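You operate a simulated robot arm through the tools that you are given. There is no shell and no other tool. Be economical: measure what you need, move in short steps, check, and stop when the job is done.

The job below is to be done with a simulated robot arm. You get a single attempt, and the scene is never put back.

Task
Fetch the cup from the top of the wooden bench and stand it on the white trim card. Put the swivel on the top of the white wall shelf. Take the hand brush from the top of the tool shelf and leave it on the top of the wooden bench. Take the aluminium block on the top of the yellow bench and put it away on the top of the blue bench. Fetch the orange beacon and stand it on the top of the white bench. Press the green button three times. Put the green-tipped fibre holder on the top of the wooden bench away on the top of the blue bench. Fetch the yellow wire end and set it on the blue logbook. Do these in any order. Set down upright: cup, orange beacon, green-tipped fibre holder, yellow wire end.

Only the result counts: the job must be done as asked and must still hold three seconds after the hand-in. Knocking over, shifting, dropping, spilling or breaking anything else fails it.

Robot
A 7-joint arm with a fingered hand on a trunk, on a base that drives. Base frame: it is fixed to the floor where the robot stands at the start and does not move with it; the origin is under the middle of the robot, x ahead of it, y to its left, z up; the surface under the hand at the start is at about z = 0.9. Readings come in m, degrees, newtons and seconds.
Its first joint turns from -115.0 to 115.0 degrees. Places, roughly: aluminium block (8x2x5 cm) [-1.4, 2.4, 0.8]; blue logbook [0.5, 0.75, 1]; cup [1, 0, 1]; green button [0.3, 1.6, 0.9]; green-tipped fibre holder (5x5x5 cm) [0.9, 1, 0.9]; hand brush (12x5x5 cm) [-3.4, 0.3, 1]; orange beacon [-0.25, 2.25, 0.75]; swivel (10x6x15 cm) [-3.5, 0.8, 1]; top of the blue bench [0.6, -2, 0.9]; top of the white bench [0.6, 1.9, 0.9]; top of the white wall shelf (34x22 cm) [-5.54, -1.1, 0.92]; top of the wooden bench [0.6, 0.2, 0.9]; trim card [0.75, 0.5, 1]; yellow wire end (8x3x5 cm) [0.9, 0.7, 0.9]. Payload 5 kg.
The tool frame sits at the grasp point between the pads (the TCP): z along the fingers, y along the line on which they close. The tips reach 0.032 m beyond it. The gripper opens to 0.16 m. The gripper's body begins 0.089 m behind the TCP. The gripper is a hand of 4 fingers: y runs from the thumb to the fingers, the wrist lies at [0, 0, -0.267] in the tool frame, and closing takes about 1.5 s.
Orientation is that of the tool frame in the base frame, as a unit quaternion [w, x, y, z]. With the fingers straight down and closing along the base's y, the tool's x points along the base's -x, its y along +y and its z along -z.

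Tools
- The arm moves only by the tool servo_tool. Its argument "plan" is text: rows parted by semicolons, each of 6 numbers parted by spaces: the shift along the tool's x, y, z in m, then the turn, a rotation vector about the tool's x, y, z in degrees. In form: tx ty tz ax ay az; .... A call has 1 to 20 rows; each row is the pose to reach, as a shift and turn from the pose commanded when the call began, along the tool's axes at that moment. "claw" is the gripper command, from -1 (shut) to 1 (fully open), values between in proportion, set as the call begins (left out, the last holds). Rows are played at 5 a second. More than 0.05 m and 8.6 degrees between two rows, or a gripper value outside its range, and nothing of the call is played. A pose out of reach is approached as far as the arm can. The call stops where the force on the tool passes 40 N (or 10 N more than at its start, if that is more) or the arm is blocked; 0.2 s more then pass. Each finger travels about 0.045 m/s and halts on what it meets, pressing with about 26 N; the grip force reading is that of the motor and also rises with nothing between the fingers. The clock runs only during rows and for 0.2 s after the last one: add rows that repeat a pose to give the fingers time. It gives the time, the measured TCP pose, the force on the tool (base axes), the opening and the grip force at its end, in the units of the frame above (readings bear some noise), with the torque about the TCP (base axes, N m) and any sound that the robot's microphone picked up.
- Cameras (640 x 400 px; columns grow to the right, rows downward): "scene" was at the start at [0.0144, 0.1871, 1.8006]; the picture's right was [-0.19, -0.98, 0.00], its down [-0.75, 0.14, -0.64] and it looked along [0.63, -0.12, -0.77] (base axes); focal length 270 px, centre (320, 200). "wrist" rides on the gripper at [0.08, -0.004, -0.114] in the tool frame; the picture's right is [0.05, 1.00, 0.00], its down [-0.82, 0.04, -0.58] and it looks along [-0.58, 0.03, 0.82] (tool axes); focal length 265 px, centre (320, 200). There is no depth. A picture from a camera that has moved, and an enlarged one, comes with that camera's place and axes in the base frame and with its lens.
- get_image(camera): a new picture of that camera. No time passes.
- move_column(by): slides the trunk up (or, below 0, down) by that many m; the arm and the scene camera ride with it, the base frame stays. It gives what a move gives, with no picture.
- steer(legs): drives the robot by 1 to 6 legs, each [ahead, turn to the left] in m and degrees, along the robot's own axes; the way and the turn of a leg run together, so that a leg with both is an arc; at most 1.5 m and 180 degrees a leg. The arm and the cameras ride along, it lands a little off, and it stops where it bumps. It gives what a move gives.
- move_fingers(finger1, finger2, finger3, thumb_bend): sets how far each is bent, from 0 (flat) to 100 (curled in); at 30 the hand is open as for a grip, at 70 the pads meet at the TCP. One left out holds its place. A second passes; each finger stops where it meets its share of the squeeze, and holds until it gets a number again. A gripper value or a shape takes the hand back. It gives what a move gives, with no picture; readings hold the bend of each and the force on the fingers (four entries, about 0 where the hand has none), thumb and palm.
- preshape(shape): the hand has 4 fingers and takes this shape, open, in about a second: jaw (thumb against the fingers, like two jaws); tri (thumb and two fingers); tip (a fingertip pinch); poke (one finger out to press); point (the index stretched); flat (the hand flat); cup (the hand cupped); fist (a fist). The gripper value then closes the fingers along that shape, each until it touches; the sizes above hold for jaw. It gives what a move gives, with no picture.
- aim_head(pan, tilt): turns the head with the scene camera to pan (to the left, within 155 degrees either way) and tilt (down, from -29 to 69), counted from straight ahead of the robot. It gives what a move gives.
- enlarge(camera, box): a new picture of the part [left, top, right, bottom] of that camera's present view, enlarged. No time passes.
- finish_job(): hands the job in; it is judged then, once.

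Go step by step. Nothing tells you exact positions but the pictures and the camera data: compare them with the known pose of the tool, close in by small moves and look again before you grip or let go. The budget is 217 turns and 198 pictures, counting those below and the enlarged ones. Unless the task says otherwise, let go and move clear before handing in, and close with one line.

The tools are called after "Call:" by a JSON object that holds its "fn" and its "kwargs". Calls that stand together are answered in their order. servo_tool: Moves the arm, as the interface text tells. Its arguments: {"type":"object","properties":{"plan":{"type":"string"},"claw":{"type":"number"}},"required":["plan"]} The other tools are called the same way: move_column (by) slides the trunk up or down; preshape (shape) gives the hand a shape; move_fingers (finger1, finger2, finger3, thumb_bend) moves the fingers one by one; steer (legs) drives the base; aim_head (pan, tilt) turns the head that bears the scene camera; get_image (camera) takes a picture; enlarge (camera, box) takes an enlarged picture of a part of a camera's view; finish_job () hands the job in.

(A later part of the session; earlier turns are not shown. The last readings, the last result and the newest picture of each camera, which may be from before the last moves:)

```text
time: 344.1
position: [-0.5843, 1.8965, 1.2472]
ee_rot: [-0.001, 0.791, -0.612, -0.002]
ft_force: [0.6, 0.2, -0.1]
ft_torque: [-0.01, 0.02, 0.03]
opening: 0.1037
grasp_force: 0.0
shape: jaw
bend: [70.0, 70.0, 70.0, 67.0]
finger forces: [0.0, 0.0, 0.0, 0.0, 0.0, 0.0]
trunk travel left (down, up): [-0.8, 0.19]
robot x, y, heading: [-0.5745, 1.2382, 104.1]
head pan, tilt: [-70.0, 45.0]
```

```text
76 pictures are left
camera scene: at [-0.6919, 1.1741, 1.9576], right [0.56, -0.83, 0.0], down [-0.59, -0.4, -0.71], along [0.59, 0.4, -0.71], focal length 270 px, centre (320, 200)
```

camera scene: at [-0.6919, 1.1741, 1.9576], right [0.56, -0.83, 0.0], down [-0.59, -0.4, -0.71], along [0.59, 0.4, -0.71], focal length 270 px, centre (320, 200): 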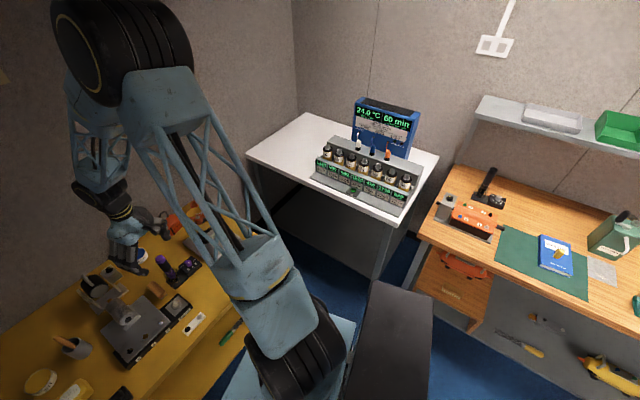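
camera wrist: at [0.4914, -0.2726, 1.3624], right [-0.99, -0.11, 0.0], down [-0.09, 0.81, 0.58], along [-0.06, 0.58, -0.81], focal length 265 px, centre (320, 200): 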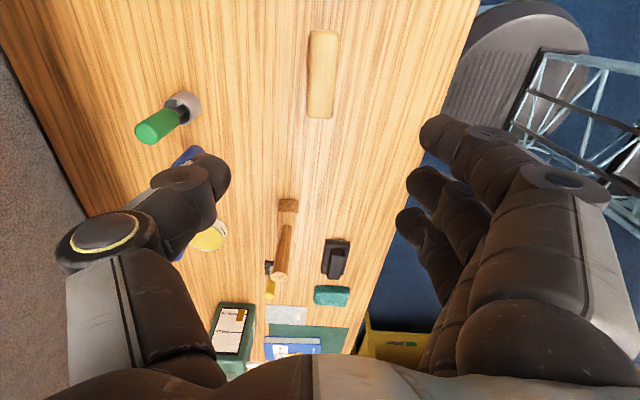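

Zoom on the beacon area and on the button.

Call:
{"fn": "enlarge", "kwargs": {"camera": "scene", "box": [300, 90, 460, 220]}}

Call:
{"fn": "aim_head", "kwargs": {"pan": -15, "tilt": 45}}

Call:
{"fn": "enlarge", "kwargs": {"camera": "scene", "box": [300, 150, 460, 290]}}

Call:
{"fn": "get_image", "kwargs": {"camera": "wrist"}}

```text
3.08 times, centred on (380, 155) of scene
camera zoom: at [-0.6919, 1.1741, 1.9576], right [0.56, -0.83, 0.0], down [-0.59, -0.4, -0.71], along [0.59, 0.4, -0.71], focal length 831 px, centre (135, 338)
```

zoom: 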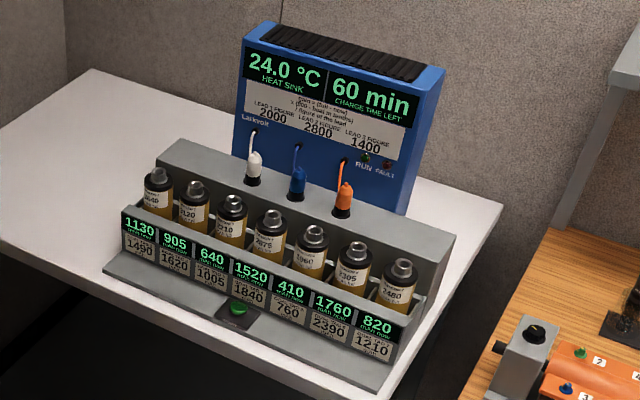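

```text
time: 345.4
position: [-0.5843, 1.8966, 1.2483]
ee_rot: [0.0, 0.79, -0.613, -0.001]
ft_force: [-0.4, -0.3, -0.5]
ft_torque: [0.0, -0.02, -0.01]
opening: 0.1039
grasp_force: 0.1
shape: jaw
bend: [70.0, 70.0, 70.0, 67.0]
finger forces: [0.0, 0.0, 0.0, 0.0, 0.0, 0.0]
trunk travel left (down, up): [-0.8, 0.19]
robot x, y, heading: [-0.5794, 1.2372, 104.1]
head pan, tilt: [-15.0, 45.0]
```

```text
2.86 times, centred on (380, 220) of scene
camera zoom: at [-0.7578, 1.2098, 1.9576], right [1.0, -0.02, 0.0], down [-0.01, -0.71, -0.71], along [0.01, 0.71, -0.71], focal length 772 px, centre (149, 143)
```

zoom: 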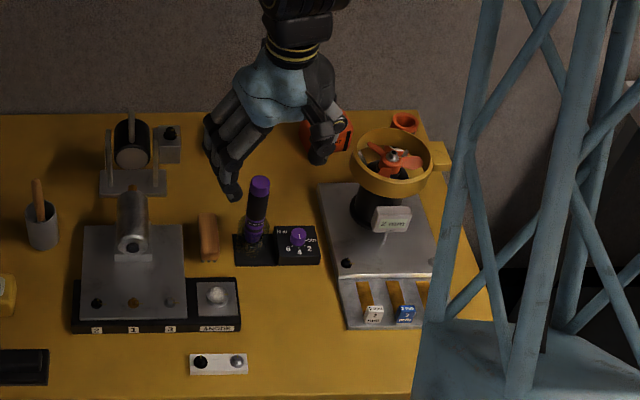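

```text
73 pictures are left
camera wrist: at [-0.5601, 1.8201, 1.3619], right [-0.95, -0.3, 0.0], down [-0.24, 0.78, 0.58], along [-0.18, 0.55, -0.81], focal length 265 px, centre (320, 200)
```

wrist: 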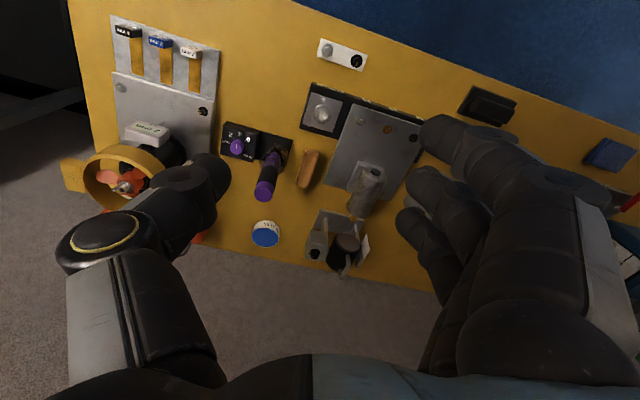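

Two orange items are at the back of the yellow bench. Move the hand aside and look again.

Call:
{"fn": "servo_tool", "kwargs": {"plan": "0 0.045 0 0 0 0; 0 0.09 0 0 0 0; 0 0.135 0 0 0 0; 0 0.18 0 0 0 0; 0 0.225 0 0 0 0; 0 0.27 0 0 0 0; 0 0.3 0 0 0 0; 0 0.3 0 0 0 0"}}

Call:
{"fn": "aim_head", "kwargs": {"pan": -20, "tilt": 40}}

Call:
{"fn": "enlarge", "kwargs": {"camera": "scene", "box": [280, 130, 440, 240]}}

```text
time: 347.2
position: [-0.8773, 1.8229, 1.2483]
ee_rot: [0.0, 0.79, -0.613, -0.003]
ft_force: [-0.4, -0.1, 0.6]
ft_torque: [-0.01, 0.0, 0.03]
opening: 0.1037
grasp_force: 0.1
shape: jaw
bend: [70.0, 70.0, 70.0, 67.0]
finger forces: [0.0, 0.1, 0.0, 0.0, 0.0, 0.1]
trunk travel left (down, up): [-0.8, 0.19]
robot x, y, heading: [-0.5772, 1.2367, 103.8]
head pan, tilt: [-15.0, 45.0]
```

```text
time: 347.9
position: [-0.8769, 1.8219, 1.2485]
ee_rot: [0.001, 0.791, -0.612, -0.002]
ft_force: [0.4, 0.0, -0.6]
ft_torque: [-0.01, -0.02, 0.03]
opening: 0.1041
grasp_force: 0.0
shape: jaw
bend: [70.0, 70.0, 70.0, 67.0]
finger forces: [0.0, 0.0, 0.0, 0.0, 0.0, 0.0]
trunk travel left (down, up): [-0.8, 0.19]
robot x, y, heading: [-0.5778, 1.2384, 103.8]
head pan, tilt: [-20.0, 40.0]
```

```text
3.64 times, centred on (360, 185) of scene
camera zoom: at [-0.7509, 1.213, 1.9648], right [0.99, -0.1, 0.0], down [-0.07, -0.64, -0.77], along [0.08, 0.76, -0.64], focal length 982 px, centre (174, 254)
```

zoom: 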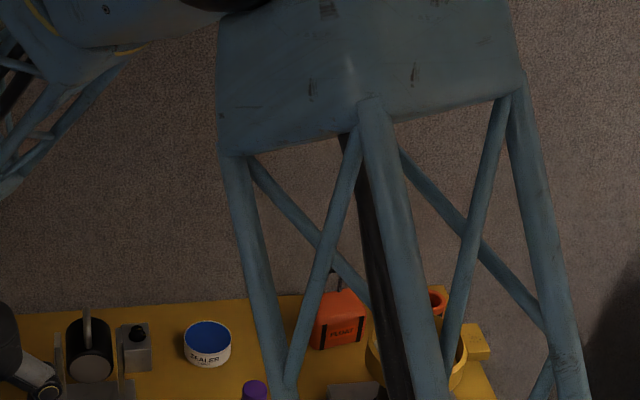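

Call:
{"fn": "enlarge", "kwargs": {"camera": "scene", "box": [345, 195, 409, 245]}}

Call:
{"fn": "servo_tool", "kwargs": {"plan": "0 -0.045 -0.01 0 0 0; 0 -0.09 -0.02 0 0 0; 0 -0.135 -0.03 0 0 0; 0.04 -0.15 -0.03 0 0 0; 0.08 -0.15 -0.03 0 0 0; 0.12 -0.15 -0.03 0 0 0; 0.12 -0.15 -0.03 0 0 0"}}

Call:
{"fn": "get_image", "kwargs": {"camera": "wrist"}}

```text
8.00 times, centred on (377, 220) of scene
camera zoom: at [-0.7509, 1.213, 1.9648], right [0.99, -0.1, 0.0], down [-0.07, -0.64, -0.77], along [0.08, 0.76, -0.64], focal length 2160 px, centre (-136, 40)
```

zoom: 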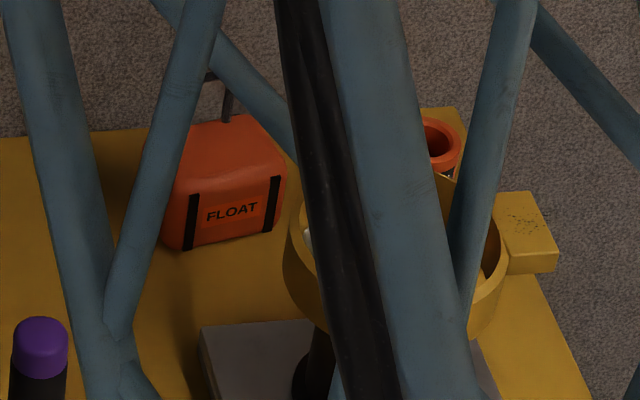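

```text
time: 349.4
position: [-0.7011, 1.7445, 1.2779]
ee_rot: [0.0, 0.791, -0.612, -0.001]
ft_force: [0.3, 0.1, 0.1]
ft_torque: [0.0, 0.03, 0.0]
opening: 0.1037
grasp_force: 0.0
shape: jaw
bend: [70.0, 70.0, 70.0, 67.0]
finger forces: [0.0, 0.1, 0.1, 0.0, 0.0, 0.1]
trunk travel left (down, up): [-0.8, 0.19]
robot x, y, heading: [-0.5772, 1.2359, 104.0]
head pan, tilt: [-20.0, 40.0]
```

```text
70 pictures are left
camera wrist: at [-0.6764, 1.6686, 1.3912], right [-0.95, -0.3, 0.0], down [-0.24, 0.78, 0.58], along [-0.18, 0.55, -0.82], focal length 265 px, centre (320, 200)
```

wrist: 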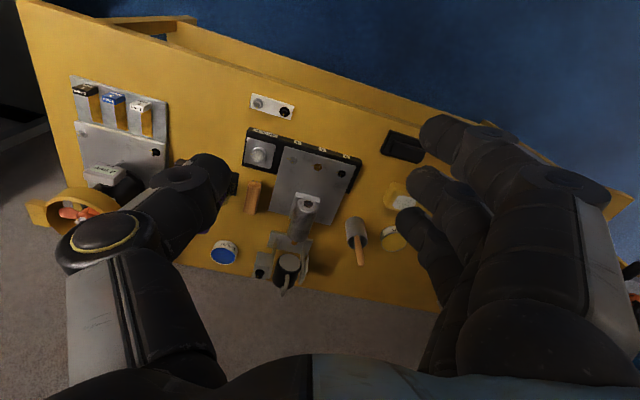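

The "FLOAT" box is something else; the beacon is the orange cylinder at about (-0.19, 2.365) behind the yellow duct. Reposition the base to about (-0.3, 1.3), facing the yellow bench.

Call:
{"fn": "steer", "kwargs": {"legs": [[0, -90], [0.26, 0], [0, 71]]}}

Call:
{"fn": "aim_head", "kwargs": {"pan": 10, "tilt": 45}}

Call:
{"fn": "get_image", "kwargs": {"camera": "scene"}}

Call:
{"fn": "get_image", "kwargs": {"camera": "wrist"}}

```text
time: 358.5
position: [-0.2844, 1.8241, 1.2778]
ee_rot: [0.001, -0.681, 0.733, 0.002]
ft_force: [-0.1, -0.7, -0.5]
ft_torque: [-0.01, -0.02, -0.03]
opening: 0.1036
grasp_force: 0.0
shape: jaw
bend: [70.0, 70.0, 70.0, 67.0]
finger forces: [0.1, 0.1, 0.1, 0.0, 0.1, 0.1]
trunk travel left (down, up): [-0.8, 0.19]
robot x, y, heading: [-0.3263, 1.3024, 85.5]
head pan, tilt: [-20.0, 40.0]
```

```text
time: 359.4
position: [-0.2846, 1.8241, 1.2777]
ee_rot: [0.001, -0.681, 0.733, 0.002]
ft_force: [0.0, -1.0, -0.9]
ft_torque: [0.02, -0.01, 0.01]
opening: 0.1035
grasp_force: 0.0
shape: jaw
bend: [70.0, 70.0, 70.0, 67.0]
finger forces: [0.0, 0.0, 0.0, 0.0, 0.0, 0.1]
trunk travel left (down, up): [-0.8, 0.19]
robot x, y, heading: [-0.3278, 1.3049, 85.2]
head pan, tilt: [10.0, 45.0]
```

```text
69 pictures are left
camera scene: at [-0.5436, 1.3398, 1.9576], right [1.0, 0.09, 0.0], down [0.07, -0.7, -0.71], along [-0.07, 0.7, -0.71], focal length 270 px, centre (320, 200)
```

scene: 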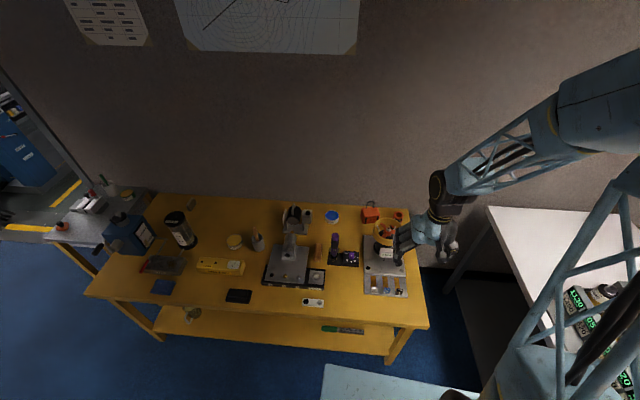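

```text
68 pictures are left
camera wrist: at [-0.286, 1.7437, 1.3916], right [-1.0, 0.02, 0.0], down [0.02, 0.81, 0.58], along [0.01, 0.58, -0.81], focal length 265 px, centre (320, 200)
```

wrist: 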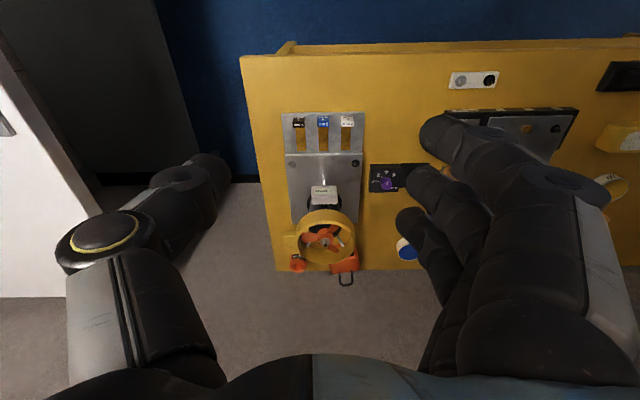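

Beacon top triangulates to (-0.203, 2.383, 0.84). Advance slightly (base front is ~0.4 m ahead, bench front at y≈1.82) and lower the trunk.

Call:
{"fn": "steer", "kwargs": {"legs": [[0.06, 0]]}}

Call:
{"fn": "move_column", "kwargs": {"by": -0.15}}

```text
time: 360.4
position: [-0.2783, 1.8847, 1.2762]
ee_rot: [0.0, -0.68, 0.733, 0.001]
ft_force: [0.2, 0.8, 0.3]
ft_torque: [-0.04, 0.01, 0.01]
opening: 0.1039
grasp_force: 0.0
shape: jaw
bend: [70.0, 70.0, 70.0, 67.0]
finger forces: [0.1, 0.1, 0.0, 0.0, 0.0, 0.1]
trunk travel left (down, up): [-0.8, 0.19]
robot x, y, heading: [-0.3215, 1.3667, 85.3]
head pan, tilt: [10.0, 45.0]
```

```text
time: 362.2
position: [-0.2792, 1.8825, 1.1273]
ee_rot: [0.001, -0.681, 0.733, 0.001]
ft_force: [0.2, 0.3, 0.2]
ft_torque: [-0.02, 0.0, 0.02]
opening: 0.1037
grasp_force: 0.1
shape: jaw
bend: [70.0, 70.0, 70.0, 67.0]
finger forces: [0.0, 0.0, 0.0, 0.0, 0.1, 0.0]
trunk travel left (down, up): [-0.65, 0.34]
robot x, y, heading: [-0.3244, 1.3597, 85.4]
head pan, tilt: [10.0, 45.0]
```

Move above the beacon at safe height with a slight yaw, then tilt a little and look.

Call:
{"fn": "servo_tool", "kwargs": {"plan": "-0.0424 -0.0059 0 0 0 -1.9; -0.0848 -0.0118 0 0 0 -3.8; -0.1272 -0.0177 0 0 0 -5.7; -0.1696 -0.0236 0 0 0 -7.6; -0.212 -0.0295 0 0 0 -9.5; -0.2544 -0.0354 0 0 0 -11.4; -0.2968 -0.0413 0 0 0 -13.3; -0.3392 -0.0472 0 0 0 -15.2; -0.3816 -0.0531 0 0 0 -17.1; -0.424 -0.059 0 0 0 -19; -0.424 -0.059 0 0 0 -19"}}

Call:
{"fn": "servo_tool", "kwargs": {"plan": "-0.01 0 0 0 -4 0; -0.02 0 0 0 -8 0; -0.03 0 0 0 -12 0; -0.04 0 0 0 -15 0; -0.04 0 0 0 -15 0"}}

Call:
{"fn": "get_image", "kwargs": {"camera": "wrist"}}

Call:
{"fn": "enlarge", "kwargs": {"camera": "scene", "box": [320, 130, 480, 260]}}

```text
time: 364.6
position: [-0.1897, 2.3028, 1.1298]
ee_rot: [0.0, 0.793, -0.61, -0.001]
ft_force: [0.3, 0.1, 0.4]
ft_torque: [0.01, -0.01, -0.01]
opening: 0.1035
grasp_force: 0.1
shape: jaw
bend: [70.0, 70.0, 70.0, 67.0]
finger forces: [0.1, 0.1, 0.0, 0.1, 0.1, 0.0]
trunk travel left (down, up): [-0.65, 0.34]
robot x, y, heading: [-0.3217, 1.3632, 85.3]
head pan, tilt: [10.0, 45.0]
```

```text
time: 365.8
position: [-0.1998, 2.3417, 1.1295]
ee_rot: [-0.08, 0.785, -0.605, -0.106]
ft_force: [-0.1, 0.6, 0.3]
ft_torque: [0.02, -0.01, 0.01]
opening: 0.1037
grasp_force: 0.1
shape: jaw
bend: [70.0, 70.0, 70.0, 67.0]
finger forces: [0.0, 0.0, 0.0, 0.0, 0.1, 0.0]
trunk travel left (down, up): [-0.65, 0.34]
robot x, y, heading: [-0.3211, 1.3628, 85.4]
head pan, tilt: [10.0, 45.0]
```

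```text
67 pictures are left
camera wrist: at [-0.1688, 2.2398, 1.218], right [-0.95, -0.3, -0.01], down [-0.2, 0.6, 0.77], along [-0.23, 0.74, -0.64], focal length 265 px, centre (320, 200)
```

wrist: 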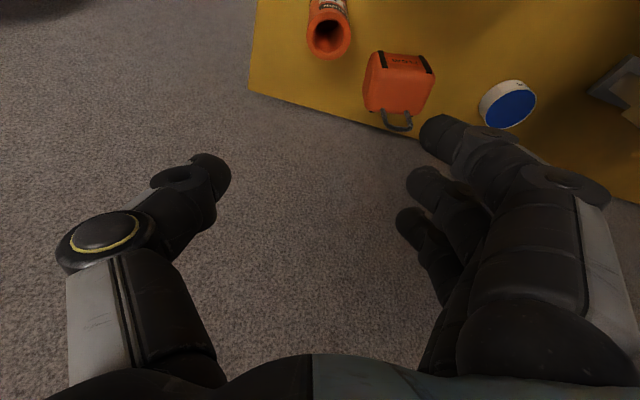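

```text
3.08 times, centred on (400, 195) of scene
camera zoom: at [-0.5387, 1.3994, 1.8076], right [1.0, 0.09, 0.0], down [0.07, -0.7, -0.71], along [-0.07, 0.7, -0.71], focal length 831 px, centre (74, 215)
```

zoom: 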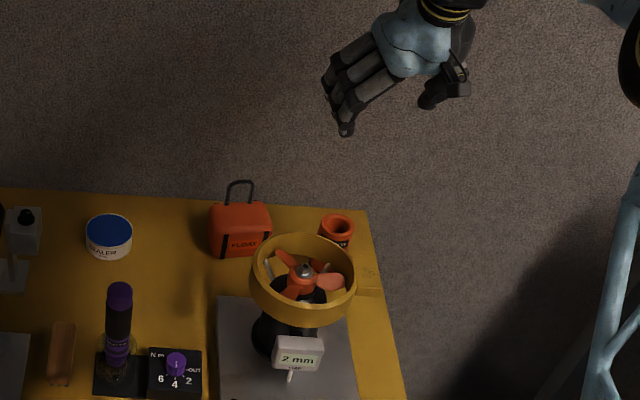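

Call:
{"fn": "enlarge", "kwargs": {"camera": "wrist", "box": [270, 0, 390, 75]}}

Call:
{"fn": "enlarge", "kwargs": {"camera": "scene", "box": [370, 180, 434, 230]}}

```text
5.33 times, centred on (330, 38) of wrist
camera zoom: at [-0.1688, 2.2398, 1.218], right [-0.95, -0.3, -0.01], down [-0.2, 0.6, 0.77], along [-0.23, 0.74, -0.64], focal length 1416 px, centre (267, 1067)
```

zoom: 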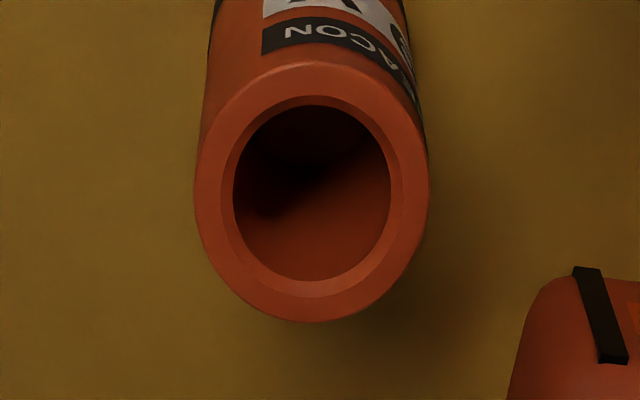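

```text
8.00 times, centred on (402, 205) of scene
camera zoom: at [-0.5387, 1.3994, 1.8076], right [1.0, 0.09, 0.0], down [0.07, -0.7, -0.71], along [-0.07, 0.7, -0.71], focal length 2160 px, centre (-336, 160)
```

zoom: 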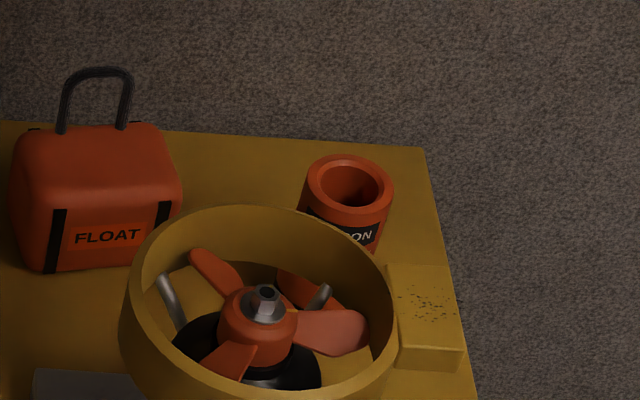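

It is indeed labelled BEACON, ~6 cm in diameter. The duct's side block could touch the hand camera, so I'll yaw further and reduce tilt before descending.

Call:
{"fn": "servo_tool", "kwargs": {"plan": "-0.005 0.003 0.001 -1.3 1.7 -4.8; -0.01 0.006 0.003 -2.6 3.3 -9.7; -0.0151 0.0083 0.004 -3.9 5 -14.5; -0.0151 0.0083 0.004 -3.9 5 -14.5", "claw": 0.15}}

Call:
{"fn": "get_image", "kwargs": {"camera": "wrist"}}

```text
time: 366.8
position: [-0.2133, 2.3541, 1.1295]
ee_rot: [-0.039, 0.862, -0.499, -0.08]
ft_force: [-0.3, 0.4, -0.4]
ft_torque: [-0.01, -0.01, 0.02]
opening: 0.0926
grasp_force: 0.0
shape: jaw
bend: [71.0, 71.0, 71.0, 70.0]
finger forces: [0.0, 0.1, 0.1, 0.1, 0.1, 0.1]
trunk travel left (down, up): [-0.65, 0.34]
robot x, y, heading: [-0.3201, 1.3625, 85.5]
head pan, tilt: [10.0, 45.0]
```

```text
63 pictures are left
camera wrist: at [-0.1585, 2.2712, 1.2271], right [-0.84, -0.54, 0.0], down [-0.38, 0.59, 0.71], along [-0.39, 0.6, -0.7], focal length 265 px, centre (320, 200)
```

wrist: 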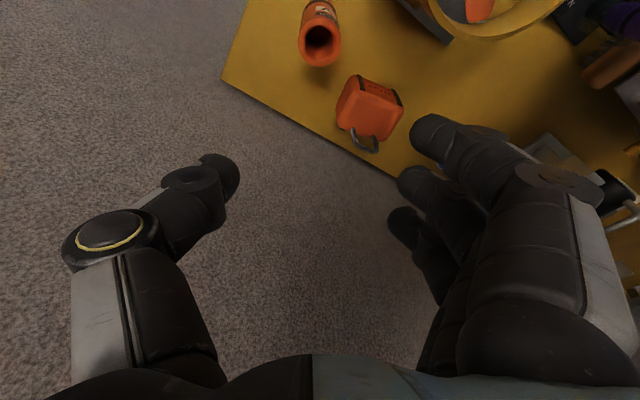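

Exactly over the beacon. Descend 19 cm, look, then the rest.

Call:
{"fn": "servo_tool", "kwargs": {"plan": "0.0084 -0.0006 0.0467 0 0 0; 0.0168 -0.0012 0.0935 0 0 0; 0.0252 -0.0018 0.14 0 0 0; 0.0336 -0.0024 0.187 0 0 0; 0.0336 -0.0024 0.187 0 0 0"}}

Call:
{"fn": "get_image", "kwargs": {"camera": "wrist"}}

Call:
{"fn": "enlarge", "kwargs": {"camera": "scene", "box": [350, 130, 470, 230]}}

```text
time: 368.0
position: [-0.2136, 2.3554, 0.9381]
ee_rot: [-0.04, 0.861, -0.5, -0.081]
ft_force: [-0.2, -0.3, -0.9]
ft_torque: [0.01, 0.01, 0.0]
opening: 0.0925
grasp_force: 0.0
shape: jaw
bend: [71.0, 71.0, 71.0, 70.0]
finger forces: [0.0, 0.0, 0.1, 0.0, 0.0, 0.0]
trunk travel left (down, up): [-0.65, 0.34]
robot x, y, heading: [-0.3207, 1.3639, 85.4]
head pan, tilt: [10.0, 45.0]
```

```text
62 pictures are left
camera wrist: at [-0.1593, 2.2726, 1.0365], right [-0.84, -0.54, 0.0], down [-0.38, 0.59, 0.71], along [-0.39, 0.6, -0.7], focal length 265 px, centre (320, 200)
```

wrist: 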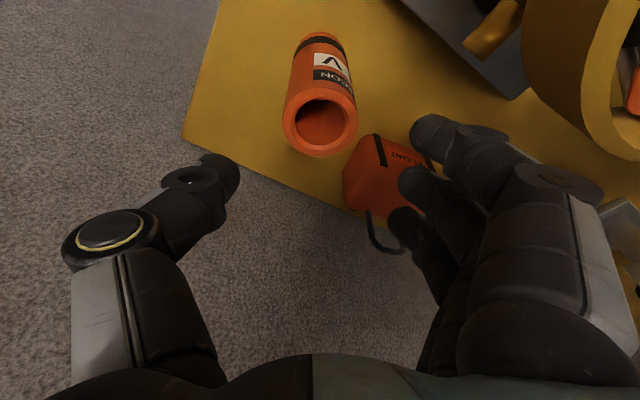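

```text
4.00 times, centred on (410, 180) of scene
camera zoom: at [-0.5388, 1.3991, 1.8076], right [1.0, 0.09, 0.0], down [0.07, -0.7, -0.71], along [-0.07, 0.7, -0.71], focal length 1080 px, centre (-40, 280)
```

zoom: 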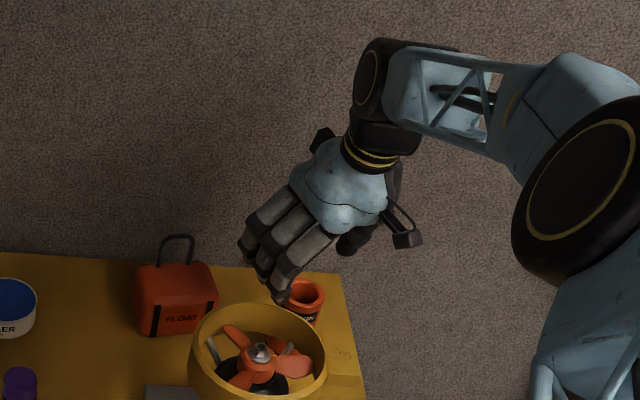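

The fingers must pass between FLOAT and the duct; margins ~2 cm. Descend 5 cm more and check.

Call:
{"fn": "servo_tool", "kwargs": {"plan": "0.0044 -0.0003 0.0246 0 0 0; 0.0088 -0.0006 0.0492 0 0 0; 0.0088 -0.0006 0.0492 0 0 0"}}

Call:
{"fn": "get_image", "kwargs": {"camera": "wrist"}}

Call:
{"fn": "enlarge", "kwargs": {"camera": "scene", "box": [370, 160, 434, 220]}}

```text
time: 368.8
position: [-0.2121, 2.3556, 0.8898]
ee_rot: [-0.041, 0.862, -0.5, -0.08]
ft_force: [-0.8, -0.6, -0.4]
ft_torque: [0.01, 0.0, -0.03]
opening: 0.0925
grasp_force: 0.1
shape: jaw
bend: [71.0, 71.0, 71.0, 70.0]
finger forces: [0.0, 0.0, 0.1, 0.1, 0.0, 0.0]
trunk travel left (down, up): [-0.65, 0.34]
robot x, y, heading: [-0.3211, 1.3632, 85.5]
head pan, tilt: [10.0, 45.0]
```

```text
60 pictures are left
camera wrist: at [-0.1588, 2.2733, 0.9876], right [-0.84, -0.54, 0.0], down [-0.38, 0.59, 0.71], along [-0.39, 0.6, -0.7], focal length 265 px, centre (320, 200)
```

wrist: 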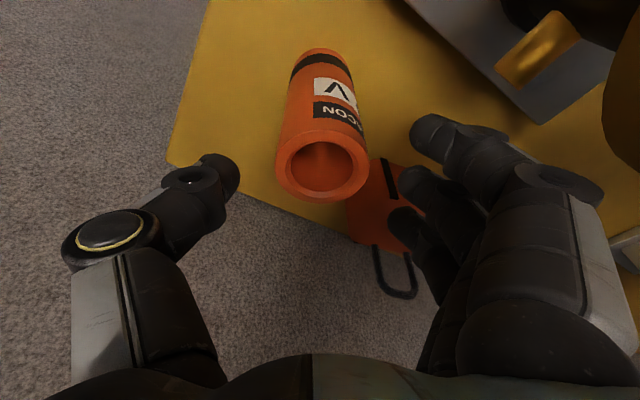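

```text
6.67 times, centred on (402, 190) of scene
camera zoom: at [-0.5388, 1.3993, 1.8076], right [1.0, 0.09, 0.0], down [0.07, -0.7, -0.71], along [-0.07, 0.7, -0.71], focal length 1800 px, centre (-227, 267)
```

zoom: 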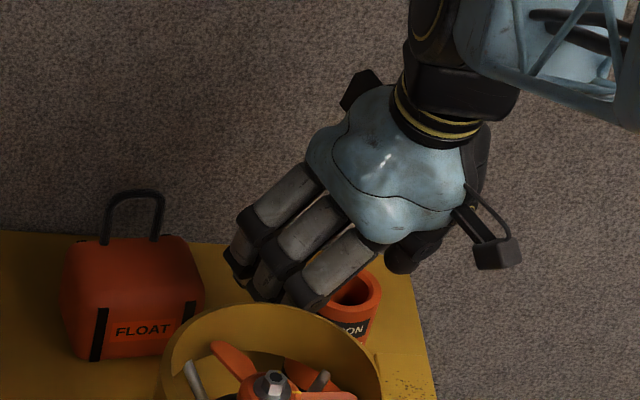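

Narrow the opening slightly for clearance, then descend the final 4.5 cm.

Call:
{"fn": "servo_tool", "kwargs": {"plan": "0 0 0 0 0 0; 0 0 0 0 0 0; 0.0026 -0.0002 0.0148 0 0 0; 0.0053 -0.0004 0.0295 0 0 0; 0.008 -0.0006 0.0443 0 0 0; 0.008 -0.0006 0.0443 0 0 0", "claw": 0}}

Call:
{"fn": "get_image", "kwargs": {"camera": "wrist"}}

```text
time: 370.2
position: [-0.2115, 2.3548, 0.8444]
ee_rot: [-0.039, 0.861, -0.5, -0.08]
ft_force: [-0.3, -0.5, -0.3]
ft_torque: [-0.01, 0.0, 0.0]
opening: 0.0809
grasp_force: 0.1
shape: jaw
bend: [72.0, 72.0, 72.0, 70.0]
finger forces: [0.0, 0.0, 0.0, 0.1, 0.0, 0.1]
trunk travel left (down, up): [-0.65, 0.34]
robot x, y, heading: [-0.3229, 1.3619, 85.5]
head pan, tilt: [10.0, 45.0]
```

```text
58 pictures are left
camera wrist: at [-0.1587, 2.2719, 0.9417], right [-0.84, -0.54, 0.0], down [-0.38, 0.59, 0.71], along [-0.39, 0.6, -0.7], focal length 265 px, centre (320, 200)
```

wrist: 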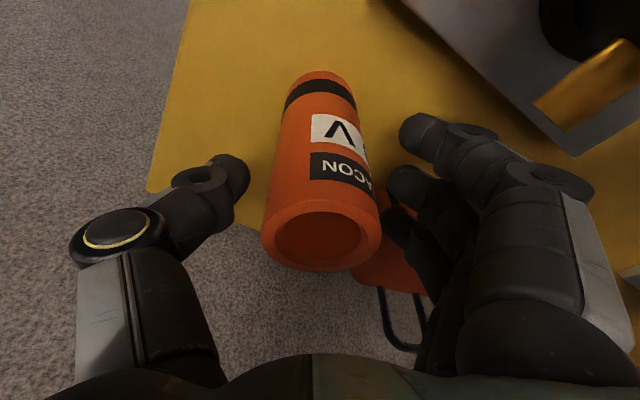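

No contact; close on the beacon.

Call:
{"fn": "servo_tool", "kwargs": {"plan": "0.0018 -0.0001 0.0098 0 0 0; 0.0018 -0.0001 0.0098 0 0 0; 0.0018 -0.0001 0.0098 0 0 0; 0.0018 -0.0001 0.0098 0 0 0; 0.0018 -0.0001 0.0098 0 0 0; 0.0018 -0.0001 0.0098 0 0 0; 0.0018 -0.0001 0.0098 0 0 0"}}

Call:
{"fn": "servo_tool", "kwargs": {"plan": "0 0 0 0 0 0; 0 0 0 0 0 0; 0 0 0 0 0 0; 0 0 0 0 0 0; 0 0 0 0 0 0; 0 0 0 0 0 0", "claw": -1}}

Call:
{"fn": "servo_tool", "kwargs": {"plan": "-0.0035 0.0003 -0.0197 0 0 0; -0.007 0.0005 -0.0394 0 0 0; -0.0105 0.0008 -0.059 0 0 0; -0.0105 0.0008 -0.059 0 0 0"}}

Call:
{"fn": "get_image", "kwargs": {"camera": "wrist"}}

```text
time: 371.8
position: [-0.2126, 2.355, 0.8332]
ee_rot: [-0.04, 0.862, -0.499, -0.081]
ft_force: [-0.9, 0.0, 0.3]
ft_torque: [0.05, -0.01, -0.01]
opening: 0.0812
grasp_force: 0.1
shape: jaw
bend: [72.0, 72.0, 72.0, 70.0]
finger forces: [0.0, 0.0, 0.0, 0.0, 0.1, 0.1]
trunk travel left (down, up): [-0.65, 0.34]
robot x, y, heading: [-0.3212, 1.3654, 85.5]
head pan, tilt: [10.0, 45.0]
```

```text
time: 373.2
position: [-0.2124, 2.3541, 0.8348]
ee_rot: [-0.04, 0.861, -0.5, -0.081]
ft_force: [-0.5, 0.6, 0.9]
ft_torque: [-0.04, 0.05, 0.01]
opening: 0.029
grasp_force: 26.3
shape: jaw
bend: [73.0, 73.0, 68.0, 71.0]
finger forces: [11.1, 9.7, 0.0, 0.0, 21.1, 0.1]
trunk travel left (down, up): [-0.65, 0.34]
robot x, y, heading: [-0.3226, 1.3634, 85.3]
head pan, tilt: [10.0, 45.0]
```

```text
time: 374.2
position: [-0.2117, 2.3541, 0.8935]
ee_rot: [-0.039, 0.861, -0.5, -0.08]
ft_force: [-0.1, 0.1, -1.5]
ft_torque: [0.07, 0.0, -0.01]
opening: 0.0282
grasp_force: 25.7
shape: jaw
bend: [72.0, 73.0, 68.0, 71.0]
finger forces: [10.8, 10.0, 0.1, 0.0, 20.8, 0.0]
trunk travel left (down, up): [-0.65, 0.34]
robot x, y, heading: [-0.322, 1.3615, 85.6]
head pan, tilt: [10.0, 45.0]
```

```text
57 pictures are left
camera wrist: at [-0.158, 2.2714, 0.9916], right [-0.84, -0.54, 0.0], down [-0.38, 0.59, 0.71], along [-0.39, 0.6, -0.7], focal length 265 px, centre (320, 200)
```

wrist: 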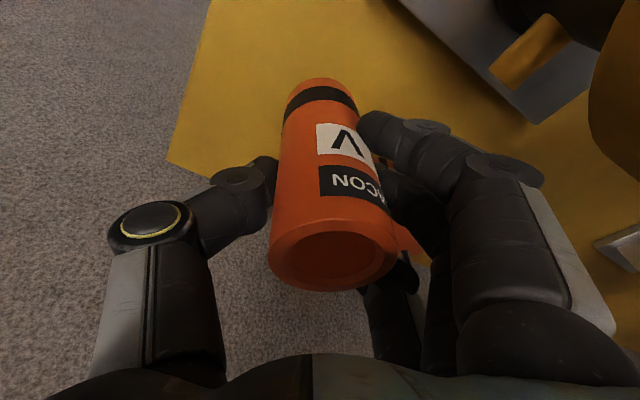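

The beacon is held and upright. Lift it well clear, pull the arm in, then reposition the base to reach the free left part of the white bench.

Call:
{"fn": "servo_tool", "kwargs": {"plan": "-0.0089 0.0006 -0.0492 0 0 0; -0.0177 0.0013 -0.0984 0 0 0; -0.0266 0.0019 -0.1476 0 0 0; -0.0354 0.0026 -0.1968 0 0 0; -0.0443 0.0032 -0.246 0 0 0; -0.011 0.0314 -0.2542 0 0 0; 0.0223 0.0596 -0.2623 0 0 0; 0.0556 0.0878 -0.2705 0 0 0; 0.0889 0.116 -0.2787 0 0 0; 0.1221 0.1442 -0.2868 0 0 0; 0.1554 0.1724 -0.295 0 0 0; 0.1887 0.2006 -0.3031 0 0 0; 0.222 0.2288 -0.3113 0 0 0; 0.222 0.2288 -0.3113 0 0 0"}}

Call:
{"fn": "steer", "kwargs": {"legs": [[-0.62, 0], [0, -15.5], [0.54, 0], [0, 15]]}}

Call:
{"fn": "aim_head", "kwargs": {"pan": -35, "tilt": 45}}

Call:
{"fn": "get_image", "kwargs": {"camera": "scene"}}

Call:
{"fn": "get_image", "kwargs": {"camera": "wrist"}}

```text
time: 377.2
position: [-0.2721, 2.0051, 1.1623]
ee_rot: [-0.04, 0.861, -0.5, -0.081]
ft_force: [0.2, -0.2, -2.5]
ft_torque: [0.03, 0.03, -0.01]
opening: 0.0282
grasp_force: 26.3
shape: jaw
bend: [72.0, 73.0, 68.0, 71.0]
finger forces: [11.1, 10.1, 0.0, 0.0, 20.9, 0.1]
trunk travel left (down, up): [-0.65, 0.34]
robot x, y, heading: [-0.3219, 1.362, 85.5]
head pan, tilt: [10.0, 45.0]
```

```text
time: 385.2
position: [-0.1227, 1.9061, 1.1639]
ee_rot: [-0.04, 0.858, -0.506, -0.079]
ft_force: [-1.2, 0.6, -2.3]
ft_torque: [0.03, -0.05, 0.0]
opening: 0.0281
grasp_force: 26.1
shape: jaw
bend: [72.0, 73.0, 68.0, 71.0]
finger forces: [10.8, 10.3, 0.1, 0.0, 20.6, 0.1]
trunk travel left (down, up): [-0.65, 0.34]
robot x, y, heading: [-0.1842, 1.2647, 84.4]
head pan, tilt: [10.0, 45.0]
```

```text
time: 386.3
position: [-0.1231, 1.9064, 1.1624]
ee_rot: [-0.041, 0.858, -0.506, -0.08]
ft_force: [-1.2, -0.1, -2.1]
ft_torque: [-0.02, 0.02, -0.01]
opening: 0.0286
grasp_force: 25.8
shape: jaw
bend: [72.0, 73.0, 68.0, 71.0]
finger forces: [10.8, 10.2, 0.1, 0.1, 20.8, 0.0]
trunk travel left (down, up): [-0.65, 0.34]
robot x, y, heading: [-0.1829, 1.2659, 84.5]
head pan, tilt: [-35.0, 45.0]
```

```text
56 pictures are left
camera scene: at [-0.3404, 1.2863, 1.8075], right [0.76, -0.65, 0.0], down [-0.46, -0.54, -0.71], along [0.46, 0.54, -0.71], focal length 270 px, centre (320, 200)
```

scene: 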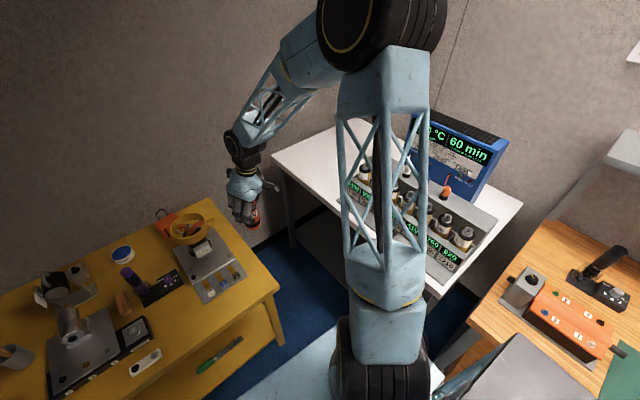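

```text
55 pictures are left
camera wrist: at [-0.0711, 1.8228, 1.2603], right [-0.85, -0.53, 0.0], down [-0.37, 0.6, 0.71], along [-0.38, 0.6, -0.7], focal length 265 px, centre (320, 200)
```

wrist: 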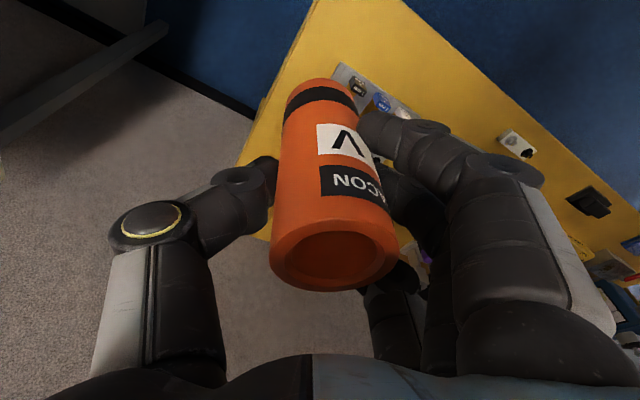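

White bench's free left area around (0.34, 2.10) is reachable. Swing the beacon over there at height while yawing back.

Call:
{"fn": "servo_tool", "kwargs": {"plan": "0.0048 -0.0454 -0.0014 0.88 -0.06 4.92; 0.0096 -0.0907 -0.0027 1.76 -0.13 9.84; 0.0144 -0.1361 -0.0041 2.65 -0.19 14.8; 0.0192 -0.1815 -0.0055 3.5 -0.25 19.7; 0.024 -0.2268 -0.0069 4.4 -0.3 24.6; 0.0287 -0.2722 -0.0082 5.3 -0.4 29.5; 0.0335 -0.3175 -0.0096 6.2 -0.45 34.4; 0.0383 -0.3629 -0.011 7.1 -0.5 39.3; 0.0431 -0.4083 -0.0124 7.9 -0.6 44.3; 0.0479 -0.4536 -0.0137 8.8 -0.64 49.2; 0.0527 -0.499 -0.0151 9.7 -0.7 54.1; 0.0527 -0.499 -0.0151 9.7 -0.7 54.1"}}

Call:
{"fn": "get_image", "kwargs": {"camera": "wrist"}}

Call:
{"fn": "get_image", "kwargs": {"camera": "scene"}}

```text
time: 388.9
position: [0.3371, 2.0992, 1.163]
ee_rot: [0.073, -0.527, 0.845, 0.053]
ft_force: [0.1, 0.2, -2.3]
ft_torque: [0.01, -0.04, 0.03]
opening: 0.0282
grasp_force: 25.6
shape: jaw
bend: [72.0, 73.0, 68.0, 71.0]
finger forces: [11.0, 10.1, 0.0, 0.0, 20.5, 0.1]
trunk travel left (down, up): [-0.65, 0.34]
robot x, y, heading: [-0.184, 1.2663, 84.4]
head pan, tilt: [-35.0, 45.0]
```

```text
54 pictures are left
camera wrist: at [0.2983, 2.009, 1.2605], right [-0.92, 0.39, 0.0], down [0.28, 0.64, 0.71], along [0.28, 0.66, -0.7], focal length 265 px, centre (320, 200)
```

wrist: 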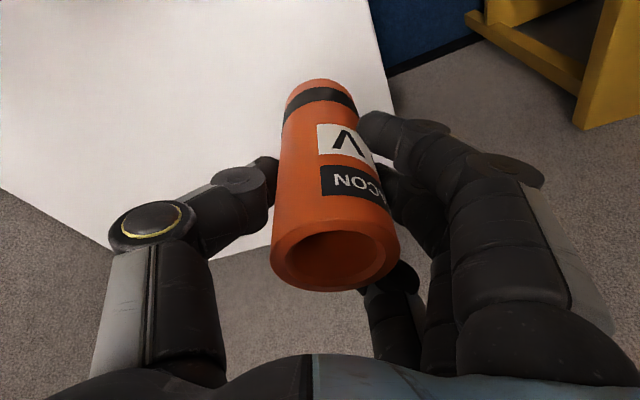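

```text
53 pictures are left
camera scene: at [-0.3405, 1.2858, 1.8076], right [0.76, -0.65, 0.0], down [-0.46, -0.54, -0.71], along [0.46, 0.54, -0.71], focal length 270 px, centre (320, 200)
```

scene: 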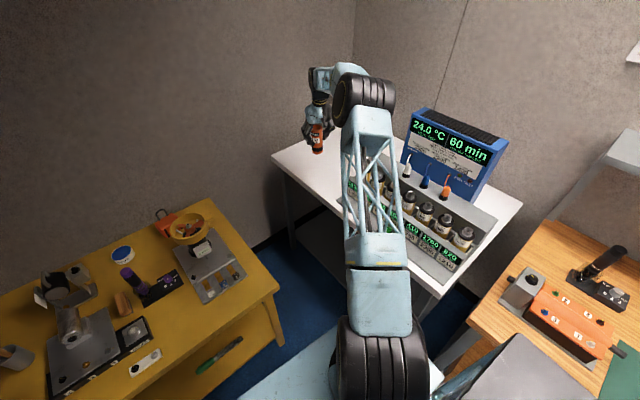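

Bench beneath is clear. Shift slightly inward, correct the small lean and descend to z≈1.0.

Call:
{"fn": "servo_tool", "kwargs": {"plan": "0.0035 -0.005 0.0407 -1 0 0.2; 0.007 -0.0101 0.0814 -2 0 0.35; 0.0104 -0.0151 0.1221 -3 0 0.5; 0.0139 -0.0202 0.1628 -3.9 0 0.7; 0.0139 -0.0202 0.1628 -3.9 0 0.7"}}

Call:
{"fn": "get_image", "kwargs": {"camera": "wrist"}}

```text
time: 390.1
position: [0.3601, 2.1048, 0.9995]
ee_rot: [0.055, -0.524, 0.846, 0.083]
ft_force: [-0.2, 0.0, -1.2]
ft_torque: [0.05, -0.02, 0.03]
opening: 0.0281
grasp_force: 26.2
shape: jaw
bend: [72.0, 73.0, 68.0, 71.0]
finger forces: [11.1, 10.2, 0.1, 0.0, 20.7, 0.1]
trunk travel left (down, up): [-0.65, 0.34]
robot x, y, heading: [-0.1842, 1.2672, 84.4]
head pan, tilt: [-35.0, 45.0]
```

```text
52 pictures are left
camera wrist: at [0.3272, 2.0107, 1.096], right [-0.92, 0.39, 0.07], down [0.32, 0.62, 0.71], along [0.23, 0.68, -0.7], focal length 265 px, centre (320, 200)
```

wrist: 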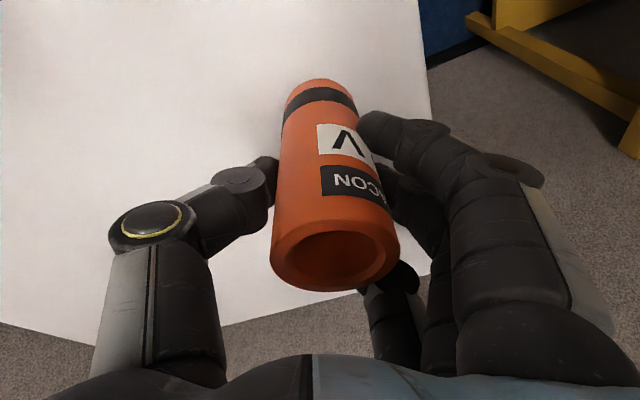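

Keep lowering to contact.

Call:
{"fn": "servo_tool", "kwargs": {"plan": "0.0011 -0.0005 0.0059 0 0 0; 0.0022 -0.001 0.0118 0 0 0; 0.0022 -0.001 0.0118 0 0 0"}}

Call:
{"fn": "servo_tool", "kwargs": {"plan": "0.0005 -0.0002 0.003 0 0 0; 0.0011 -0.0005 0.0059 0 0 0; 0.0011 -0.0005 0.0059 0 0 0"}}

Call:
{"fn": "servo_tool", "kwargs": {"plan": "0.0005 -0.0002 0.003 0 0 0; 0.0009 -0.0004 0.0049 0 0 0; 0.0009 -0.0004 0.0049 0 0 0"}}

```text
time: 390.9
position: [0.3625, 2.1056, 0.9856]
ee_rot: [0.053, -0.525, 0.846, 0.083]
ft_force: [-0.2, 0.4, -1.8]
ft_torque: [0.03, 0.02, 0.02]
opening: 0.0284
grasp_force: 25.9
shape: jaw
bend: [72.0, 73.0, 68.0, 71.0]
finger forces: [11.0, 10.3, 0.0, 0.1, 20.8, 0.1]
trunk travel left (down, up): [-0.65, 0.34]
robot x, y, heading: [-0.1861, 1.2629, 84.4]
head pan, tilt: [-35.0, 45.0]
```

```text
time: 391.7
position: [0.3617, 2.1066, 0.9825]
ee_rot: [0.055, -0.525, 0.845, 0.083]
ft_force: [0.3, 2.3, 12.4]
ft_torque: [-0.14, 0.03, 0.02]
opening: 0.0289
grasp_force: 26.6
shape: jaw
bend: [72.0, 72.0, 68.0, 71.0]
finger forces: [13.8, 11.7, 0.3, 0.0, 24.0, 0.0]
trunk travel left (down, up): [-0.65, 0.34]
robot x, y, heading: [-0.1868, 1.2713, 84.4]
head pan, tilt: [-35.0, 45.0]
```

```text
time: 392.5
position: [0.3635, 2.1065, 0.9798]
ee_rot: [0.057, -0.524, 0.845, 0.085]
ft_force: [3.1, 6.0, 36.7]
ft_torque: [-0.01, 0.23, -0.03]
opening: 0.0303
grasp_force: 25.6
shape: jaw
bend: [73.0, 73.0, 68.0, 72.0]
finger forces: [15.2, 13.1, 0.7, 0.0, 30.6, 0.0]
trunk travel left (down, up): [-0.65, 0.34]
robot x, y, heading: [-0.1847, 1.2653, 84.5]
head pan, tilt: [-35.0, 45.0]
```

Contact is firm; relieve a few millimetres and release.

Call:
{"fn": "servo_tool", "kwargs": {"plan": "-0.0009 0.0004 -0.0049 0 0 0; -0.0009 0.0004 -0.0049 0 0 0"}}

Call:
{"fn": "servo_tool", "kwargs": {"plan": "0 0 0 0 0 0; 0 0 0 0 0 0; 0 0 0 0 0 0; 0 0 0 0 0 0; 0 0 0 0 0 0; 0 0 0 0 0 0", "claw": 0.3}}

Call:
{"fn": "get_image", "kwargs": {"camera": "wrist"}}

Call:
{"fn": "servo_tool", "kwargs": {"plan": "-0.007 0.0033 -0.039 0 0 0; -0.0144 0.0066 -0.078 0 0 0; -0.0225 0.01 -0.1225 0 0 0; -0.0306 0.0141 -0.1666 0 0 0; -0.0378 0.0174 -0.2058 0 0 0; -0.0378 0.0174 -0.2058 0 0 0"}}

Call:
{"fn": "get_image", "kwargs": {"camera": "wrist"}}

```text
time: 393.1
position: [0.3615, 2.1043, 0.9814]
ee_rot: [0.053, -0.525, 0.846, 0.082]
ft_force: [2.1, 1.3, 19.1]
ft_torque: [-0.06, 0.19, 0.04]
opening: 0.0301
grasp_force: 25.7
shape: jaw
bend: [73.0, 73.0, 68.0, 72.0]
finger forces: [14.5, 12.3, 0.3, 0.0, 26.8, 0.1]
trunk travel left (down, up): [-0.65, 0.34]
robot x, y, heading: [-0.1841, 1.2668, 84.3]
head pan, tilt: [-35.0, 45.0]
```

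```text
time: 394.5
position: [0.3626, 2.1062, 0.9812]
ee_rot: [0.053, -0.525, 0.846, 0.082]
ft_force: [-0.1, 0.2, 0.2]
ft_torque: [-0.03, 0.0, 0.0]
opening: 0.1036
grasp_force: 0.1
shape: jaw
bend: [70.0, 70.0, 69.0, 67.0]
finger forces: [0.1, 0.0, 0.0, 0.0, 0.0, 0.0]
trunk travel left (down, up): [-0.65, 0.34]
robot x, y, heading: [-0.1808, 1.2637, 84.8]
head pan, tilt: [-35.0, 45.0]
```

```text
51 pictures are left
camera wrist: at [0.33, 2.0122, 1.0782], right [-0.92, 0.39, 0.07], down [0.32, 0.62, 0.71], along [0.23, 0.68, -0.7], focal length 265 px, centre (320, 200)
```

wrist: 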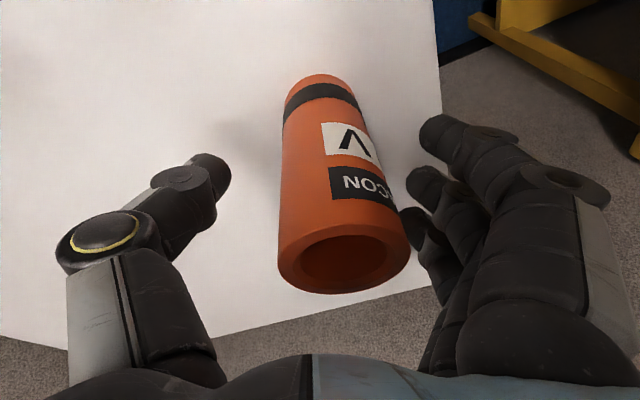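

```text
time: 395.9
position: [0.3637, 2.1076, 1.1896]
ee_rot: [0.054, -0.524, 0.846, 0.082]
ft_force: [0.4, 0.3, -0.9]
ft_torque: [-0.01, 0.01, 0.02]
opening: 0.1036
grasp_force: 0.1
shape: jaw
bend: [70.0, 70.0, 69.0, 67.0]
finger forces: [0.0, 0.0, 0.0, 0.0, 0.0, 0.1]
trunk travel left (down, up): [-0.65, 0.34]
robot x, y, heading: [-0.1819, 1.2645, 84.4]
head pan, tilt: [-35.0, 45.0]
```

```text
50 pictures are left
camera wrist: at [0.3311, 2.0138, 1.2875], right [-0.92, 0.39, 0.07], down [0.32, 0.62, 0.71], along [0.23, 0.68, -0.7], focal length 265 px, centre (320, 200)
```

wrist: 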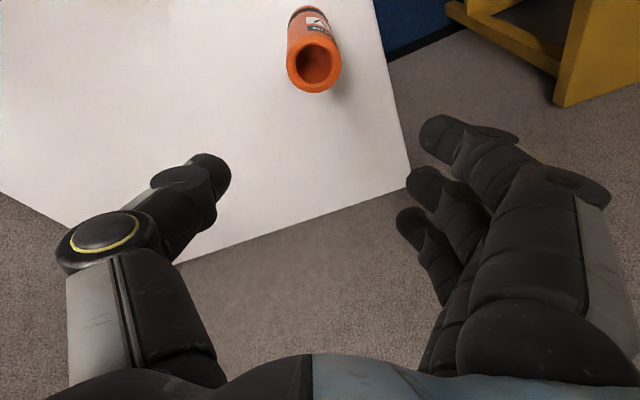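

The beacon stands upright on the white bench. Next the green button: move the hand over toward it and take the poke shape.

Call:
{"fn": "servo_tool", "kwargs": {"plan": "0.0439 -0.0103 -0.0125 0.75 -0.18 2.07; 0.0877 -0.0205 -0.025 1.5 -0.36 4.15; 0.1316 -0.0308 -0.0374 2.2 -0.55 6.2; 0.1755 -0.0411 -0.0499 3 -0.73 8.3; 0.2193 -0.0514 -0.0624 3.7 -0.9 10.4; 0.2632 -0.0616 -0.0749 4.5 -1.1 12.4; 0.307 -0.0719 -0.0874 5.2 -1.3 14.5; 0.3509 -0.0822 -0.0999 6 -1.45 16.6; 0.3948 -0.0925 -0.1123 6.7 -1.6 18.7; 0.4386 -0.1027 -0.1248 7.5 -1.8 20.7; 0.4825 -0.113 -0.1373 8.2 -2 22.8; 0.4825 -0.113 -0.1373 8.2 -2 22.8"}}

Call:
{"fn": "servo_tool", "kwargs": {"plan": "0 0 0 0 -7 0; 0 0 0 0 -14 0; 0 0 0 0 -20 0; 0 0 0 0 -20 0"}}

Call:
{"fn": "preshape", "kwargs": {"shape": "poke"}}

Call:
{"fn": "get_image", "kwargs": {"camera": "wrist"}}

Call:
{"fn": "get_image", "kwargs": {"camera": "scene"}}

```text
time: 398.5
position: [0.2477, 1.6074, 1.2309]
ee_rot: [0.089, -0.341, 0.935, 0.04]
ft_force: [-0.3, 1.1, -1.8]
ft_torque: [-0.06, 0.01, 0.02]
opening: 0.1037
grasp_force: 0.0
shape: jaw
bend: [70.0, 70.0, 69.0, 67.0]
finger forces: [0.1, 0.1, 0.1, 0.0, 0.0, 0.0]
trunk travel left (down, up): [-0.65, 0.34]
robot x, y, heading: [-0.18, 1.2665, 84.5]
head pan, tilt: [-35.0, 45.0]
```

```text
time: 399.5
position: [0.2485, 1.6069, 1.2311]
ee_rot: [0.25, -0.328, 0.906, 0.098]
ft_force: [-0.3, 0.1, -0.3]
ft_torque: [0.0, 0.01, 0.0]
opening: 0.1037
grasp_force: 0.1
shape: jaw
bend: [70.0, 70.0, 69.0, 67.0]
finger forces: [0.1, 0.1, 0.0, 0.0, 0.0, 0.0]
trunk travel left (down, up): [-0.65, 0.34]
robot x, y, heading: [-0.1819, 1.2686, 84.6]
head pan, tilt: [-35.0, 45.0]
```

```text
time: 400.4
position: [0.2476, 1.6066, 1.231]
ee_rot: [0.249, -0.329, 0.906, 0.098]
ft_force: [-0.3, -0.1, -0.3]
ft_torque: [0.01, 0.0, -0.01]
opening: 0.0
grasp_force: 0.1
shape: poke
bend: [100.0, 100.0, 100.0, 47.0]
finger forces: [0.0, 0.0, 0.0, 0.1, 0.0, 0.1]
trunk travel left (down, up): [-0.65, 0.34]
robot x, y, heading: [-0.1812, 1.2658, 84.7]
head pan, tilt: [-35.0, 45.0]
```

```text
49 pictures are left
camera wrist: at [0.1536, 1.5214, 1.2866], right [-0.68, 0.74, -0.01], down [0.29, 0.28, 0.92], along [0.68, 0.62, -0.4], focal length 265 px, centre (320, 200)
```

wrist: 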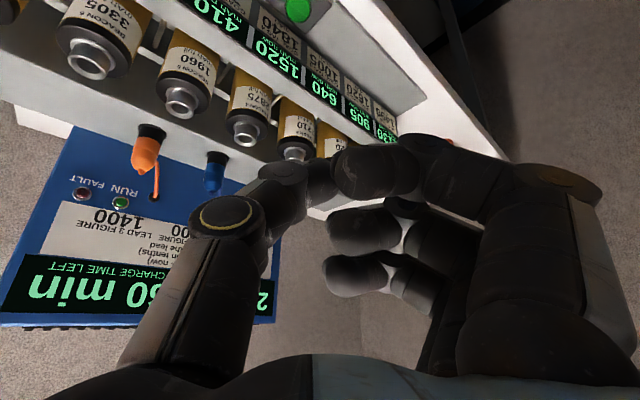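

```text
48 pictures are left
camera scene: at [-0.3403, 1.2859, 1.8076], right [0.76, -0.65, 0.0], down [-0.46, -0.54, -0.71], along [0.46, 0.54, -0.71], focal length 270 px, centre (320, 200)
```

scene: 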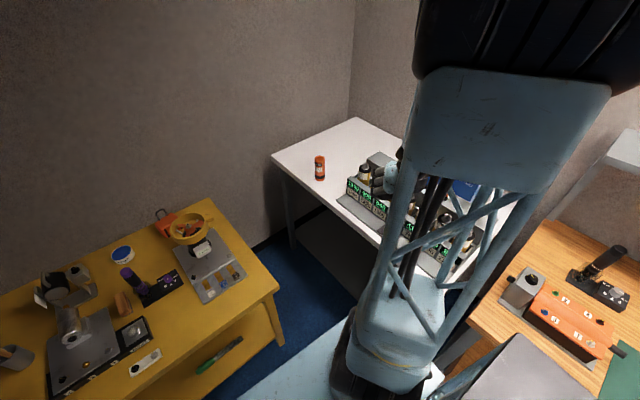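

"Poke" curls everything here; try "point" for a stretched index finger.

Call:
{"fn": "preshape", "kwargs": {"shape": "point"}}

Call:
{"fn": "get_image", "kwargs": {"camera": "wrist"}}

```text
time: 401.3
position: [0.2487, 1.6063, 1.231]
ee_rot: [0.25, -0.328, 0.906, 0.099]
ft_force: [-0.3, 0.3, 0.3]
ft_torque: [0.03, 0.01, 0.01]
opening: 0.1524
grasp_force: 0.0
shape: point
bend: [30.0, 100.0, 100.0, 54.0]
finger forces: [0.1, 0.1, 0.0, 0.0, 0.0, 0.0]
trunk travel left (down, up): [-0.65, 0.34]
robot x, y, heading: [-0.1853, 1.2696, 84.4]
head pan, tilt: [-35.0, 45.0]
```

```text
47 pictures are left
camera wrist: at [0.1536, 1.5215, 1.2866], right [-0.68, 0.74, -0.01], down [0.29, 0.28, 0.92], along [0.68, 0.62, -0.4], focal length 265 px, centre (320, 200)
```

wrist: 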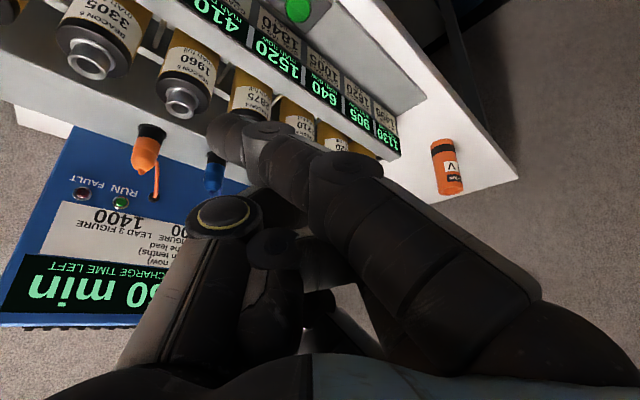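

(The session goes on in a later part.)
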